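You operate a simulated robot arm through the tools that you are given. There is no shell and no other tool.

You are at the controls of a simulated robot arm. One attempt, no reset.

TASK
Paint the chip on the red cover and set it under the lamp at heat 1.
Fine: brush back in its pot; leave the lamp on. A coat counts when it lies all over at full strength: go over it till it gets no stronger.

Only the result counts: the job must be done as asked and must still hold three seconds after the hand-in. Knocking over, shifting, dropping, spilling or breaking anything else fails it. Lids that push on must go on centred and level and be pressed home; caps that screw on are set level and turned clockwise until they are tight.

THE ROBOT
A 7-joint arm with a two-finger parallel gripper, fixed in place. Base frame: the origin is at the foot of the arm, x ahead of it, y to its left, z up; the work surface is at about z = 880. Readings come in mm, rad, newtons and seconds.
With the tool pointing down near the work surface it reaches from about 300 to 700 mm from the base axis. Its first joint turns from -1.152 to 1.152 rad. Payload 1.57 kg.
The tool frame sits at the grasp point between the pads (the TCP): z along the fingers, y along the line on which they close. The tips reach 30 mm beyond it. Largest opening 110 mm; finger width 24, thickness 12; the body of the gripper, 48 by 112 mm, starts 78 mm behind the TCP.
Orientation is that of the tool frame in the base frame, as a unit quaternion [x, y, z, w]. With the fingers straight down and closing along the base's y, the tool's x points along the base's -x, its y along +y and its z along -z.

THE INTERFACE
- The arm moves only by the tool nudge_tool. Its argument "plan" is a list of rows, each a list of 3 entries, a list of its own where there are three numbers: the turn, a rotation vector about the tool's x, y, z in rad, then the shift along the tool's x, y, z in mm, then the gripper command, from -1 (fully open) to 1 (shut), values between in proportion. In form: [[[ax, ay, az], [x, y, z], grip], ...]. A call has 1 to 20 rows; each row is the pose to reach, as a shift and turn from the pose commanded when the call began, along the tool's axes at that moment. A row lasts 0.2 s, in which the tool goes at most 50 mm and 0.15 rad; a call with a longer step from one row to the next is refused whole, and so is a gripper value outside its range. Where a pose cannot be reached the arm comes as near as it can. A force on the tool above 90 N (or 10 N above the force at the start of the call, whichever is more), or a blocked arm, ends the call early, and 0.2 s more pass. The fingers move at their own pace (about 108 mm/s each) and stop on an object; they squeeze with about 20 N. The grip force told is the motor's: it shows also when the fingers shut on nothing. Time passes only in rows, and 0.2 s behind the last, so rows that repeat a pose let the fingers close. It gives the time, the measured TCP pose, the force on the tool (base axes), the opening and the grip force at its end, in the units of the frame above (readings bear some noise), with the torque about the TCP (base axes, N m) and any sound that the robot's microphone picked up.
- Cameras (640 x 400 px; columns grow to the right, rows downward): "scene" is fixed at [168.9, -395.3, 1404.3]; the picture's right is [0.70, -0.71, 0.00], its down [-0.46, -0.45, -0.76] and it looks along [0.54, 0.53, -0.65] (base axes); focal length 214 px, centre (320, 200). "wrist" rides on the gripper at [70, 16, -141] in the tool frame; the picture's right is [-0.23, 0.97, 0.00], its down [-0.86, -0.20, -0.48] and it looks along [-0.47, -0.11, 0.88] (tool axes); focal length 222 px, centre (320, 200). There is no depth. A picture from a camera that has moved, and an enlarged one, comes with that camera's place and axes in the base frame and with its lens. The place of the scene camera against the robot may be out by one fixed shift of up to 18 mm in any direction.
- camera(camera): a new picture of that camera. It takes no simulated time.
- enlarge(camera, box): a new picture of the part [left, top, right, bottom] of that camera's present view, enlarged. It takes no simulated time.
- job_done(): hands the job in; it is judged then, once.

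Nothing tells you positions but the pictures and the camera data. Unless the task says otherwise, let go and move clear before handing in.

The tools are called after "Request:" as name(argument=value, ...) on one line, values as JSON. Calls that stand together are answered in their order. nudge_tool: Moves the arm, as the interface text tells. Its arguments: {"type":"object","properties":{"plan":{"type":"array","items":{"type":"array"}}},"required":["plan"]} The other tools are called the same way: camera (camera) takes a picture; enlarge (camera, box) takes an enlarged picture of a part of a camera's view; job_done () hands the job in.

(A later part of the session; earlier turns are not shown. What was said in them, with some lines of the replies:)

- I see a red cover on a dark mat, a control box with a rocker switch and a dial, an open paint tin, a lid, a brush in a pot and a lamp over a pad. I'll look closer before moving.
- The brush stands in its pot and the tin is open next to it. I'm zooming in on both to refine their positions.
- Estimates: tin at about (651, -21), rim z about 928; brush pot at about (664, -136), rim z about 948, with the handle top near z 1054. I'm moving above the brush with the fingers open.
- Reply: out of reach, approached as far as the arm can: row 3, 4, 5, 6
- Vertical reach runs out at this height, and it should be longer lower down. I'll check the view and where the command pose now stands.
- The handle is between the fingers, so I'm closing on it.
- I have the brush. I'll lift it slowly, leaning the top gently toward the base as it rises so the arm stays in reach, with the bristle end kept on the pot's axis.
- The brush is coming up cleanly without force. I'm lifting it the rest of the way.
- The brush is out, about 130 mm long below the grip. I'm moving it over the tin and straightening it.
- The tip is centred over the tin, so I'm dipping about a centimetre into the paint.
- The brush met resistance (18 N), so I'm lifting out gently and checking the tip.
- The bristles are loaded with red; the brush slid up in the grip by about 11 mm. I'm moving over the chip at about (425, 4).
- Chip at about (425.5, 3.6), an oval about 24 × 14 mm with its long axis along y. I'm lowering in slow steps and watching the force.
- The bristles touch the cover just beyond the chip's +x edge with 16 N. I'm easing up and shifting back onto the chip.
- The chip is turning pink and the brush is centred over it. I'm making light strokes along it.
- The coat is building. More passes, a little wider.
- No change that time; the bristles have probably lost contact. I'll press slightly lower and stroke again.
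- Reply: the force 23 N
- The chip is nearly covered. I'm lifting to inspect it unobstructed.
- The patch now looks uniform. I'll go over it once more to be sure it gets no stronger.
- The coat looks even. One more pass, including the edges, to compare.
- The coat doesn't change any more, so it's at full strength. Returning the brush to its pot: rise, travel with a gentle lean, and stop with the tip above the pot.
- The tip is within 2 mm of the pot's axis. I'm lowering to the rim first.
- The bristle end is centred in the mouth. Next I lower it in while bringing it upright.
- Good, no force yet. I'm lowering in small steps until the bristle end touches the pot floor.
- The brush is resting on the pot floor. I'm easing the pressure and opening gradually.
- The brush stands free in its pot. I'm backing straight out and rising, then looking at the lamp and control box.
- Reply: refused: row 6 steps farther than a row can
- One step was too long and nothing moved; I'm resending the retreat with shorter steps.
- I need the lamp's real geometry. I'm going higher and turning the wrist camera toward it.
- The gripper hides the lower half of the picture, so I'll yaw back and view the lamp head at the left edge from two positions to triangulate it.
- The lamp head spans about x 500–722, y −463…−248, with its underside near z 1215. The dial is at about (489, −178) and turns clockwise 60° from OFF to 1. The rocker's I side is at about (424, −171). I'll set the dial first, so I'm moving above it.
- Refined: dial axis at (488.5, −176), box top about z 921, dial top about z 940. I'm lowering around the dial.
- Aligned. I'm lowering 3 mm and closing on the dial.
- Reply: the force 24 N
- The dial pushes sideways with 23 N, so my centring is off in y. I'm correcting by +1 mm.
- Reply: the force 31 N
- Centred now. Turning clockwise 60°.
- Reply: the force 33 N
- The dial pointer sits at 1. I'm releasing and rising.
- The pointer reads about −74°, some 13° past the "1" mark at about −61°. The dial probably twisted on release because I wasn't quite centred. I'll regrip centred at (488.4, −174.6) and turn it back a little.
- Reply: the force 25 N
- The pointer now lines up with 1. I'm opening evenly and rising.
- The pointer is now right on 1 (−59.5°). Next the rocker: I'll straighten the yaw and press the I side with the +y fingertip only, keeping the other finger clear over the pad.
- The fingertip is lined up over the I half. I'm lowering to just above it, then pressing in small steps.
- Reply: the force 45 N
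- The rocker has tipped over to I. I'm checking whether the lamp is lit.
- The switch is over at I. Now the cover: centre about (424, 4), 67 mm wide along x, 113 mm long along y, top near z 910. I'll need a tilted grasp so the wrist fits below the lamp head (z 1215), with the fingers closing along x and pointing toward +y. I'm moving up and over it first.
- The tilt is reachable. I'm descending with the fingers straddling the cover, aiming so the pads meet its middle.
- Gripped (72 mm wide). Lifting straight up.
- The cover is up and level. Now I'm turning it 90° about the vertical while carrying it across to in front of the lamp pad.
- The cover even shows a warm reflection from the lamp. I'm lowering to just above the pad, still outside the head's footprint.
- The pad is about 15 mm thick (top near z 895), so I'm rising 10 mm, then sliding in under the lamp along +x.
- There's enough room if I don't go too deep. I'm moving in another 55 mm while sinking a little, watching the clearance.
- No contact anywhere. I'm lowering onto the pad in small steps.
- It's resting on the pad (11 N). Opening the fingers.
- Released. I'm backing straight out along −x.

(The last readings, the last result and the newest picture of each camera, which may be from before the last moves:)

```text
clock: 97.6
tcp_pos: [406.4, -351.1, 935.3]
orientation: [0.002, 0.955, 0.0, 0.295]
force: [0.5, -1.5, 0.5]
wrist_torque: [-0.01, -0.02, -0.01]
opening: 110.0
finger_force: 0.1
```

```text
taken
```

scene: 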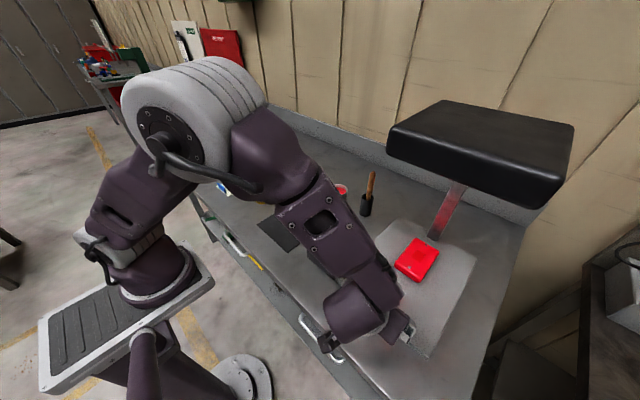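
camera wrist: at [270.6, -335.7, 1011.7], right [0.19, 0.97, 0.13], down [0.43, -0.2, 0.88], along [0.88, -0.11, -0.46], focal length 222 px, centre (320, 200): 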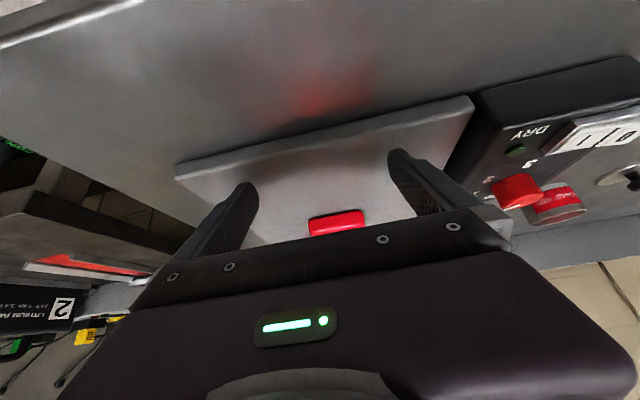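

The cover sits on the pad in the lamp's red light. I'm rising clear and straightening the tool.

Request:
nudge_tool(plan=[[[0, 0, 0], [-20, 0, -29], -1], [[0, 0, 0], [-45, 0, -66], -1], [[0, 0.12, 0], [-70, 30, -102], -1], [[0, 0.24, 0], [-95, 65, -139], -1], [[0, 0.36, 0], [-105, 105, -153], -1], [[0, 0.48, 0], [-115, 145, -168], -1], [[0, 0.6, 0], [-120, 190, -175], -1], [[0, 0.6, 0], [-120, 230, -175], -1], [[0, 0.6, 0], [-120, 260, -175], -1], [[0, 0.6, 0], [-120, 260, -175], -1]])

Request:
camera(camera="wrist")

Request:
camera(camera="scene")

Request:
enlarge(camera="scene", box=[370, 200, 490, 320])

Request:
enlarge(camera="scene", box=[300, 150, 390, 290])

```text
refused: row 3 steps farther than a row can; nothing moved
```

```text
taken
camera wrist: at [270.6, -335.7, 1011.7], right [0.19, 0.97, 0.13], down [0.43, -0.2, 0.88], along [0.88, -0.11, -0.46], focal length 222 px, centre (320, 200)
```

wrist: 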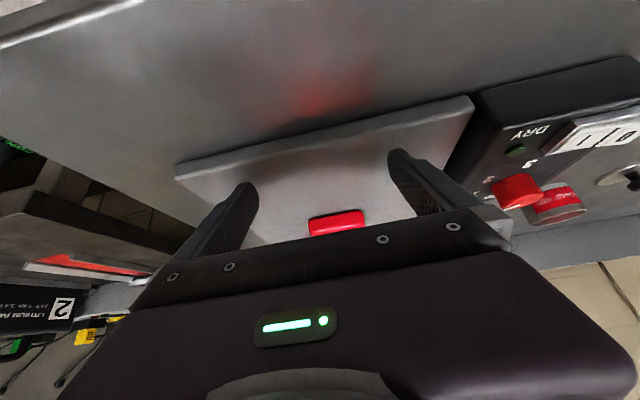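

```text
taken
```

scene: 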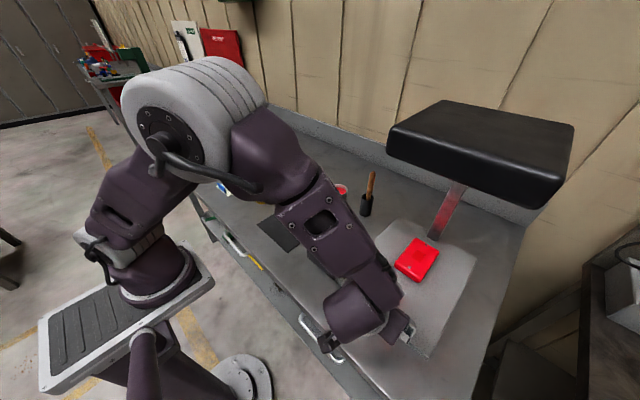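

```text
3.33 times, centred on (430, 260) of scene
camera zoom: at [168.8, -395.3, 1404.3], right [0.7, -0.71, 0.0], down [-0.46, -0.45, -0.76], along [0.54, 0.53, -0.65], focal length 715 px, centre (-47, 0)
```

zoom: 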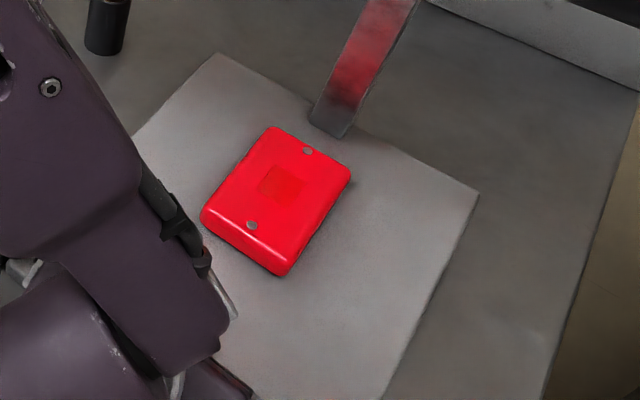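

```text
2.86 times, centred on (345, 220) of scene
camera zoom: at [168.8, -395.3, 1404.3], right [0.7, -0.71, 0.0], down [-0.46, -0.45, -0.76], along [0.54, 0.53, -0.65], focal length 613 px, centre (249, 143)
```

zoom: 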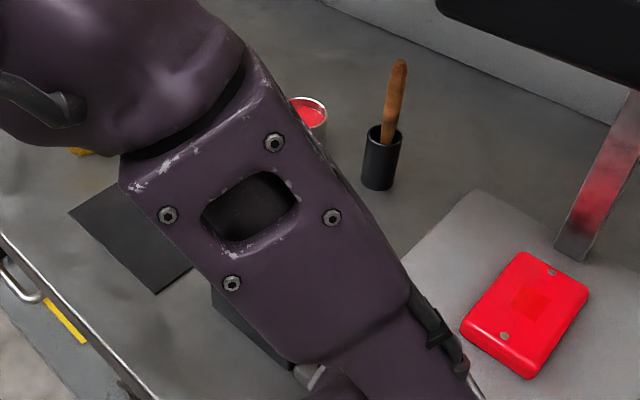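

One step too long again; resending with smaller steps.

Request:
nudge_tool(plan=[[[0, 0, 0], [-20, 0, -29], -1], [[0, 0, 0], [-42, 0, -62], -1], [[0, 0.1, 0], [-62, 10, -92], -1], [[0, 0.2, 0], [-82, 20, -122], -1], [[0, 0.3, 0], [-98, 45, -145], -1], [[0, 0.4, 0], [-110, 75, -162], -1], [[0, 0.5, 0], [-116, 110, -170], -1], [[0, 0.6, 0], [-120, 145, -175], -1], [[0, 0.6, 0], [-120, 185, -175], -1], [[0, 0.6, 0], [-120, 225, -175], -1], [[0, 0.6, 0], [-120, 260, -175], -1], [[0, 0.6, 0], [-120, 260, -175], -1]])

Request:
camera(camera="wrist")

Request:
camera(camera="scene")

Request:
enlarge(camera="scene", box=[370, 200, 490, 320])

Request:
enlarge(camera="scene", box=[300, 160, 390, 280])

```text
clock: 100.2
tcp_pos: [409.1, -90.5, 1146.1]
orientation: [0.0, 1.0, -0.001, 0.0]
force: [0.0, -0.8, -1.3]
wrist_torque: [-0.02, 0.01, 0.03]
opening: 109.9
finger_force: 0.1
```

```text
taken
camera wrist: at [340.0, -75.7, 1287.6], right [0.23, 0.97, 0.0], down [0.85, -0.2, 0.48], along [0.47, -0.11, -0.88], focal length 222 px, centre (320, 200)
```

wrist: 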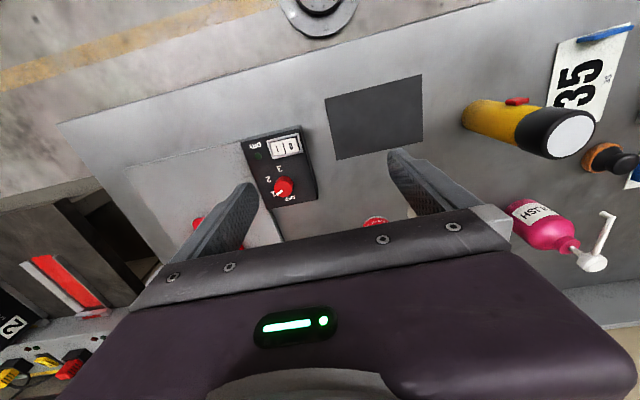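

```text
taken
```

scene: 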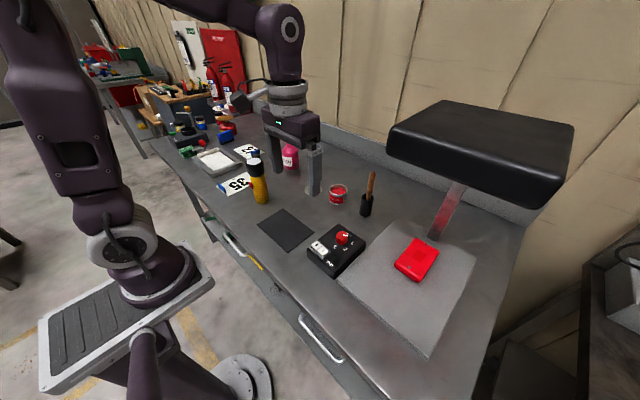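

```text
3.33 times, centred on (430, 260) of scene
camera zoom: at [168.9, -395.3, 1404.3], right [0.7, -0.71, 0.0], down [-0.46, -0.45, -0.76], along [0.54, 0.53, -0.65], focal length 715 px, centre (-47, 0)
```

zoom: 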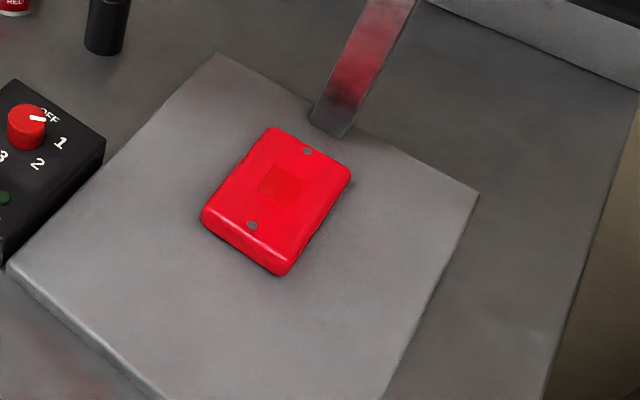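

```text
3.33 times, centred on (345, 220) of scene
camera zoom: at [168.9, -395.3, 1404.3], right [0.7, -0.71, 0.0], down [-0.46, -0.45, -0.76], along [0.54, 0.53, -0.65], focal length 715 px, centre (237, 133)
```

zoom: 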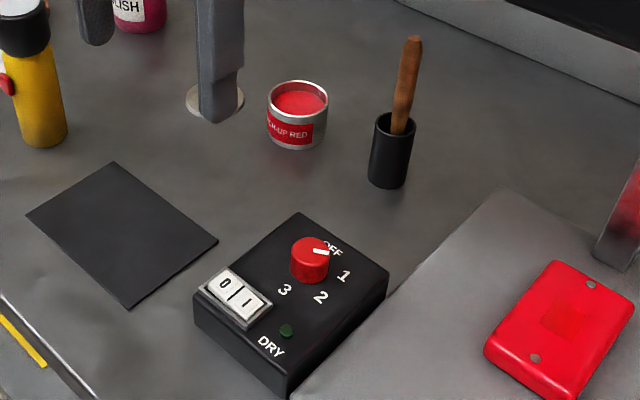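

Request:
enlarge(camera="wrist", box=[235, 120, 325, 215])

Request:
enlarge(camera="scene", box=[305, 225, 365, 280])

Request:
enlarge(camera="scene", box=[405, 238, 440, 264])

```text
4.21 times, centred on (280, 168) of wrist
camera zoom: at [340.0, -75.7, 1287.6], right [0.23, 0.97, 0.0], down [0.85, -0.2, 0.48], along [0.47, -0.11, -0.88], focal length 935 px, centre (488, 337)
```

zoom: 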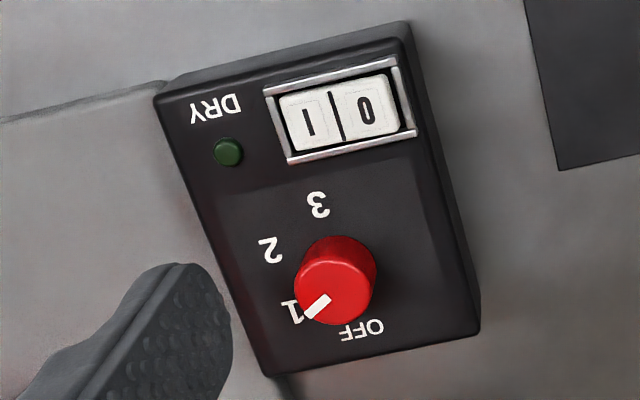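

```text
7.27 times, centred on (335, 252) of scene
camera zoom: at [168.9, -395.3, 1404.3], right [0.7, -0.71, 0.0], down [-0.46, -0.45, -0.76], along [0.54, 0.53, -0.65], focal length 1560 px, centre (211, -182)
```

zoom: 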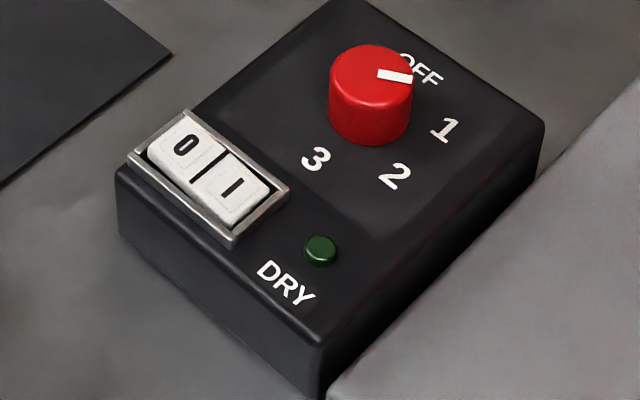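

```text
15.38 times, centred on (422, 251) of scene
camera zoom: at [168.9, -395.3, 1404.3], right [0.7, -0.71, 0.0], down [-0.46, -0.45, -0.76], along [0.54, 0.53, -0.65], focal length 3300 px, centre (-1257, -585)
```

zoom: 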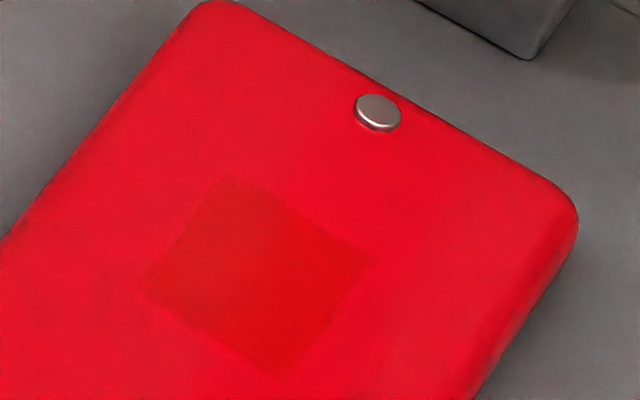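

Everything is in place: brush in its pot, dial at 1, rocker at I, lamp glowing and the cover fully under the head. The DRY light is still dark, so I'll wait a little and see whether it lights.

Request:
nudge_tool(plan=[[[0, 0, 0], [0, 0, 0], -1], [[0, 0, 0], [0, 0, 0], -1], [[0, 0, 0], [0, 0, 0], -1], [[0, 0, 0], [0, 0, 0], -1], [[0, 0, 0], [0, 0, 0], -1], [[0, 0, 0], [0, 0, 0], -1], [[0, 0, 0], [0, 0, 0], -1], [[0, 0, 0], [0, 0, 0], -1], [[0, 0, 0], [0, 0, 0], -1], [[0, 0, 0], [0, 0, 0], -1], [[0, 0, 0], [0, 0, 0], -1], [[0, 0, 0], [0, 0, 0], -1], [[0, 0, 0], [0, 0, 0], -1], [[0, 0, 0], [0, 0, 0], -1], [[0, 0, 0], [0, 0, 0], -1], [[0, 0, 0], [0, 0, 0], -1], [[0, 0, 0], [0, 0, 0], -1], [[0, 0, 0], [0, 0, 0], -1], [[0, 0, 0], [0, 0, 0], -1], [[0, 0, 0], [0, 0, 0], -1]])

Request:
nudge_tool(plan=[[[0, 0, 0], [0, 0, 0], -1], [[0, 0, 0], [0, 0, 0], -1], [[0, 0, 0], [0, 0, 0], -1], [[0, 0, 0], [0, 0, 0], -1], [[0, 0, 0], [0, 0, 0], -1], [[0, 0, 0], [0, 0, 0], -1], [[0, 0, 0], [0, 0, 0], -1], [[0, 0, 0], [0, 0, 0], -1], [[0, 0, 0], [0, 0, 0], -1], [[0, 0, 0], [0, 0, 0], -1], [[0, 0, 0], [0, 0, 0], -1], [[0, 0, 0], [0, 0, 0], -1], [[0, 0, 0], [0, 0, 0], -1], [[0, 0, 0], [0, 0, 0], -1], [[0, 0, 0], [0, 0, 0], -1], [[0, 0, 0], [0, 0, 0], -1], [[0, 0, 0], [0, 0, 0], -1], [[0, 0, 0], [0, 0, 0], -1], [[0, 0, 0], [0, 0, 0], -1], [[0, 0, 0], [0, 0, 0], -1]])

Request:
enlarge(camera="scene", box=[300, 200, 480, 320])

```text
clock: 104.4
tcp_pos: [409.1, -92.5, 1146.9]
orientation: [0.002, 1.0, -0.001, 0.0]
force: [-0.1, -0.1, 0.4]
wrist_torque: [0.04, 0.0, 0.01]
opening: 110.1
finger_force: 0.0
```

```text
clock: 108.6
tcp_pos: [409.3, -90.8, 1146.1]
orientation: [0.001, 1.0, 0.001, 0.0]
force: [0.4, -0.3, -1.0]
wrist_torque: [0.01, 0.01, -0.05]
opening: 110.0
finger_force: 0.1
```

```text
3.33 times, centred on (390, 260) of scene
camera zoom: at [168.9, -395.3, 1404.3], right [0.7, -0.71, 0.0], down [-0.46, -0.45, -0.76], along [0.54, 0.53, -0.65], focal length 715 px, centre (87, 0)
```

zoom: 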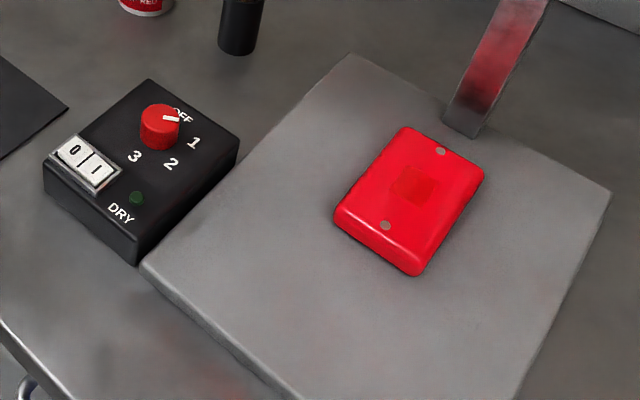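

Request:
nudge_tool(plan=[[[0, 0, 0], [0, 0, 0], -1], [[0, 0, 0], [0, 0, 0], -1], [[0, 0, 0], [0, 0, 0], -1], [[0, 0, 0], [0, 0, 0], -1], [[0, 0, 0], [0, 0, 0], -1], [[0, 0, 0], [0, 0, 0], -1], [[0, 0, 0], [0, 0, 0], -1], [[0, 0, 0], [0, 0, 0], -1], [[0, 0, 0], [0, 0, 0], -1], [[0, 0, 0], [0, 0, 0], -1], [[0, 0, 0], [0, 0, 0], -1], [[0, 0, 0], [0, 0, 0], -1], [[0, 0, 0], [0, 0, 0], -1], [[0, 0, 0], [0, 0, 0], -1], [[0, 0, 0], [0, 0, 0], -1], [[0, 0, 0], [0, 0, 0], -1], [[0, 0, 0], [0, 0, 0], -1], [[0, 0, 0], [0, 0, 0], -1], [[0, 0, 0], [0, 0, 0], -1], [[0, 0, 0], [0, 0, 0], -1]])

Request:
nudge_tool(plan=[[[0, 0, 0], [0, 0, 0], -1], [[0, 0, 0], [0, 0, 0], -1], [[0, 0, 0], [0, 0, 0], -1], [[0, 0, 0], [0, 0, 0], -1], [[0, 0, 0], [0, 0, 0], -1], [[0, 0, 0], [0, 0, 0], -1], [[0, 0, 0], [0, 0, 0], -1], [[0, 0, 0], [0, 0, 0], -1], [[0, 0, 0], [0, 0, 0], -1], [[0, 0, 0], [0, 0, 0], -1], [[0, 0, 0], [0, 0, 0], -1], [[0, 0, 0], [0, 0, 0], -1], [[0, 0, 0], [0, 0, 0], -1], [[0, 0, 0], [0, 0, 0], -1], [[0, 0, 0], [0, 0, 0], -1], [[0, 0, 0], [0, 0, 0], -1], [[0, 0, 0], [0, 0, 0], -1], [[0, 0, 0], [0, 0, 0], -1], [[0, 0, 0], [0, 0, 0], -1], [[0, 0, 0], [0, 0, 0], -1]])

Request:
nudge_tool(plan=[[[0, 0, 0], [0, 0, 0], -1], [[0, 0, 0], [0, 0, 0], -1], [[0, 0, 0], [0, 0, 0], -1], [[0, 0, 0], [0, 0, 0], -1], [[0, 0, 0], [0, 0, 0], -1], [[0, 0, 0], [0, 0, 0], -1], [[0, 0, 0], [0, 0, 0], -1], [[0, 0, 0], [0, 0, 0], -1], [[0, 0, 0], [0, 0, 0], -1], [[0, 0, 0], [0, 0, 0], -1], [[0, 0, 0], [0, 0, 0], -1], [[0, 0, 0], [0, 0, 0], -1], [[0, 0, 0], [0, 0, 0], -1], [[0, 0, 0], [0, 0, 0], -1], [[0, 0, 0], [0, 0, 0], -1], [[0, 0, 0], [0, 0, 0], -1], [[0, 0, 0], [0, 0, 0], -1], [[0, 0, 0], [0, 0, 0], -1], [[0, 0, 0], [0, 0, 0], -1], [[0, 0, 0], [0, 0, 0], -1]])

Request:
enlarge(camera="scene", box=[300, 200, 480, 320])

Request:
camera(camera="scene")

```text
clock: 112.8
tcp_pos: [409.1, -90.6, 1146.3]
orientation: [0.001, 1.0, 0.0, 0.0]
force: [0.7, -0.4, 0.4]
wrist_torque: [-0.01, 0.02, 0.03]
opening: 110.1
finger_force: 0.1
```

```text
clock: 117.0
tcp_pos: [408.7, -91.4, 1145.9]
orientation: [0.001, 1.0, 0.0, 0.0]
force: [-0.2, -0.2, -0.7]
wrist_torque: [-0.03, 0.0, -0.02]
opening: 109.6
finger_force: 0.0
```

```text
clock: 121.2
tcp_pos: [410.3, -91.7, 1147.9]
orientation: [0.0, 1.0, 0.0, 0.0]
force: [0.0, -0.3, -1.0]
wrist_torque: [-0.01, 0.0, 0.0]
opening: 109.9
finger_force: 0.0
```

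```text
3.33 times, centred on (390, 260) of scene
camera zoom: at [168.9, -395.3, 1404.3], right [0.7, -0.71, 0.0], down [-0.46, -0.45, -0.76], along [0.54, 0.53, -0.65], focal length 715 px, centre (87, 0)
```

zoom: 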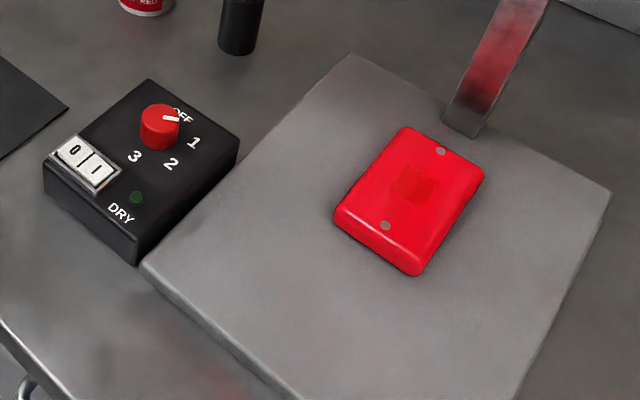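

```text
taken
```

scene: 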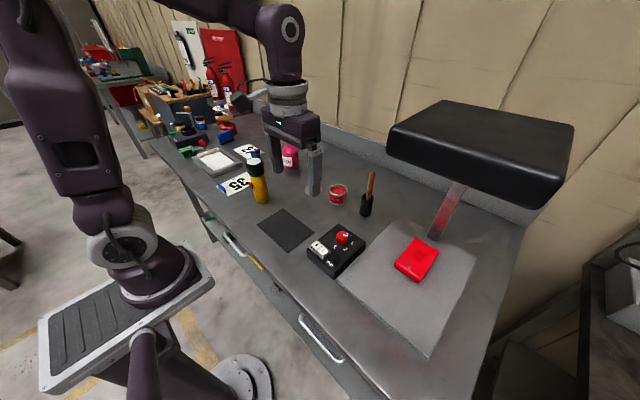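

Request:
nudge_tool(plan=[[[0, 0, 0], [0, 0, 0], -1], [[0, 0, 0], [0, 0, 0], -1], [[0, 0, 0], [0, 0, 0], -1], [[0, 0, 0], [0, 0, 0], -1], [[0, 0, 0], [0, 0, 0], -1], [[0, 0, 0], [0, 0, 0], -1], [[0, 0, 0], [0, 0, 0], -1], [[0, 0, 0], [0, 0, 0], -1], [[0, 0, 0], [0, 0, 0], -1], [[0, 0, 0], [0, 0, 0], -1], [[0, 0, 0], [0, 0, 0], -1], [[0, 0, 0], [0, 0, 0], -1], [[0, 0, 0], [0, 0, 0], -1], [[0, 0, 0], [0, 0, 0], -1], [[0, 0, 0], [0, 0, 0], -1], [[0, 0, 0], [0, 0, 0], -1], [[0, 0, 0], [0, 0, 0], -1], [[0, 0, 0], [0, 0, 0], -1], [[0, 0, 0], [0, 0, 0], -1], [[0, 0, 0], [0, 0, 0], -1]])

Request:
nudge_tool(plan=[[[0, 0, 0], [0, 0, 0], -1], [[0, 0, 0], [0, 0, 0], -1], [[0, 0, 0], [0, 0, 0], -1], [[0, 0, 0], [0, 0, 0], -1], [[0, 0, 0], [0, 0, 0], -1], [[0, 0, 0], [0, 0, 0], -1], [[0, 0, 0], [0, 0, 0], -1], [[0, 0, 0], [0, 0, 0], -1], [[0, 0, 0], [0, 0, 0], -1], [[0, 0, 0], [0, 0, 0], -1], [[0, 0, 0], [0, 0, 0], -1], [[0, 0, 0], [0, 0, 0], -1], [[0, 0, 0], [0, 0, 0], -1], [[0, 0, 0], [0, 0, 0], -1], [[0, 0, 0], [0, 0, 0], -1], [[0, 0, 0], [0, 0, 0], -1], [[0, 0, 0], [0, 0, 0], -1], [[0, 0, 0], [0, 0, 0], -1], [[0, 0, 0], [0, 0, 0], -1], [[0, 0, 0], [0, 0, 0], -1]])

Request:
nudge_tool(plan=[[[0, 0, 0], [0, 0, 0], -1], [[0, 0, 0], [0, 0, 0], -1], [[0, 0, 0], [0, 0, 0], -1], [[0, 0, 0], [0, 0, 0], -1], [[0, 0, 0], [0, 0, 0], -1], [[0, 0, 0], [0, 0, 0], -1], [[0, 0, 0], [0, 0, 0], -1], [[0, 0, 0], [0, 0, 0], -1], [[0, 0, 0], [0, 0, 0], -1], [[0, 0, 0], [0, 0, 0], -1], [[0, 0, 0], [0, 0, 0], -1], [[0, 0, 0], [0, 0, 0], -1], [[0, 0, 0], [0, 0, 0], -1], [[0, 0, 0], [0, 0, 0], -1], [[0, 0, 0], [0, 0, 0], -1], [[0, 0, 0], [0, 0, 0], -1], [[0, 0, 0], [0, 0, 0], -1], [[0, 0, 0], [0, 0, 0], -1], [[0, 0, 0], [0, 0, 0], -1], [[0, 0, 0], [0, 0, 0], -1]])

Request:
nudge_tool(plan=[[[0, 0, 0], [0, 0, 0], -1], [[0, 0, 0], [0, 0, 0], -1], [[0, 0, 0], [0, 0, 0], -1], [[0, 0, 0], [0, 0, 0], -1], [[0, 0, 0], [0, 0, 0], -1], [[0, 0, 0], [0, 0, 0], -1], [[0, 0, 0], [0, 0, 0], -1], [[0, 0, 0], [0, 0, 0], -1], [[0, 0, 0], [0, 0, 0], -1], [[0, 0, 0], [0, 0, 0], -1], [[0, 0, 0], [0, 0, 0], -1], [[0, 0, 0], [0, 0, 0], -1], [[0, 0, 0], [0, 0, 0], -1], [[0, 0, 0], [0, 0, 0], -1], [[0, 0, 0], [0, 0, 0], -1], [[0, 0, 0], [0, 0, 0], -1], [[0, 0, 0], [0, 0, 0], -1], [[0, 0, 0], [0, 0, 0], -1], [[0, 0, 0], [0, 0, 0], -1], [[0, 0, 0], [0, 0, 0], -1]])

Request:
enlarge(camera="scene", box=[300, 200, 480, 320])

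```text
clock: 125.4
tcp_pos: [409.5, -91.8, 1145.9]
orientation: [0.001, 1.0, -0.001, -0.001]
force: [0.4, 0.2, -0.6]
wrist_torque: [-0.03, -0.04, -0.04]
opening: 110.2
finger_force: 0.1
```

```text
clock: 129.6
tcp_pos: [409.2, -90.8, 1146.3]
orientation: [0.0, 1.0, 0.0, -0.001]
force: [-0.2, 0.9, 0.2]
wrist_torque: [0.03, 0.02, 0.02]
opening: 110.1
finger_force: 0.1
```

```text
clock: 133.8
tcp_pos: [410.6, -90.4, 1146.6]
orientation: [0.001, 1.0, 0.0, 0.0]
force: [0.3, 0.2, 0.9]
wrist_torque: [-0.01, 0.0, -0.02]
opening: 110.0
finger_force: 0.1
```

```text
clock: 138.0
tcp_pos: [408.6, -91.3, 1147.3]
orientation: [0.002, 1.0, 0.0, 0.0]
force: [0.8, -0.2, 1.1]
wrist_torque: [-0.03, 0.03, -0.01]
opening: 109.8
finger_force: 0.1
```

```text
3.33 times, centred on (390, 260) of scene
camera zoom: at [168.9, -395.3, 1404.3], right [0.7, -0.71, 0.0], down [-0.46, -0.45, -0.76], along [0.54, 0.53, -0.65], focal length 715 px, centre (87, 0)
```

zoom: 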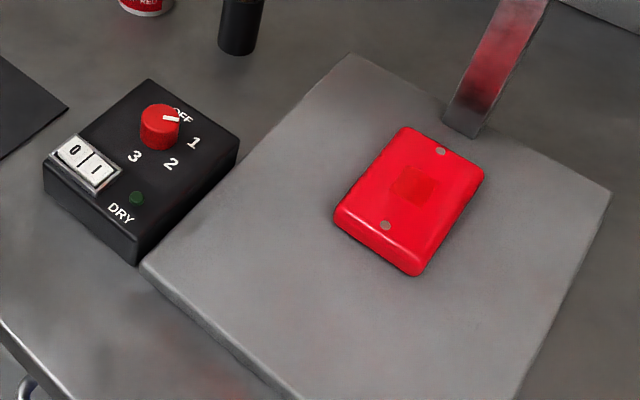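

The coat is even across the chip, the cover lies fully under the lit lamp, and the dial is at 1 with the switch on. The brush is upright in its pot and the arm is clear. The DRY light hasn't come on, but the task didn't ask for the paint to be dry. Handing in.

Request:
job_done()

```text
The job is handed in.
```

I painted the chip on the red cover, set the cover under the lamp at heat 1 with the lamp on, and handed the job in.

- **Paint:** the white chip is fully covered. I went over it until two further passes made no visible difference.
- **Cover:** it lies level on the lamp pad, entirely under the lamp head and about 25–40 mm short of its centre.
- **Lamp:** the dial points at 1 and the rocker is at I. The lamp glows red on its stand and on the pad. The dial first went about 13° past the mark, so I turned it back onto 1.
- **Brush:** it stands upright in its pot. I saw nothing knocked over, spilled or shifted.

The DRY light stayed dark for the roughly 40 seconds I waited. I don't know whether it signals dry paint or something else. You didn't ask for the paint to be dry, so I handed in without it.
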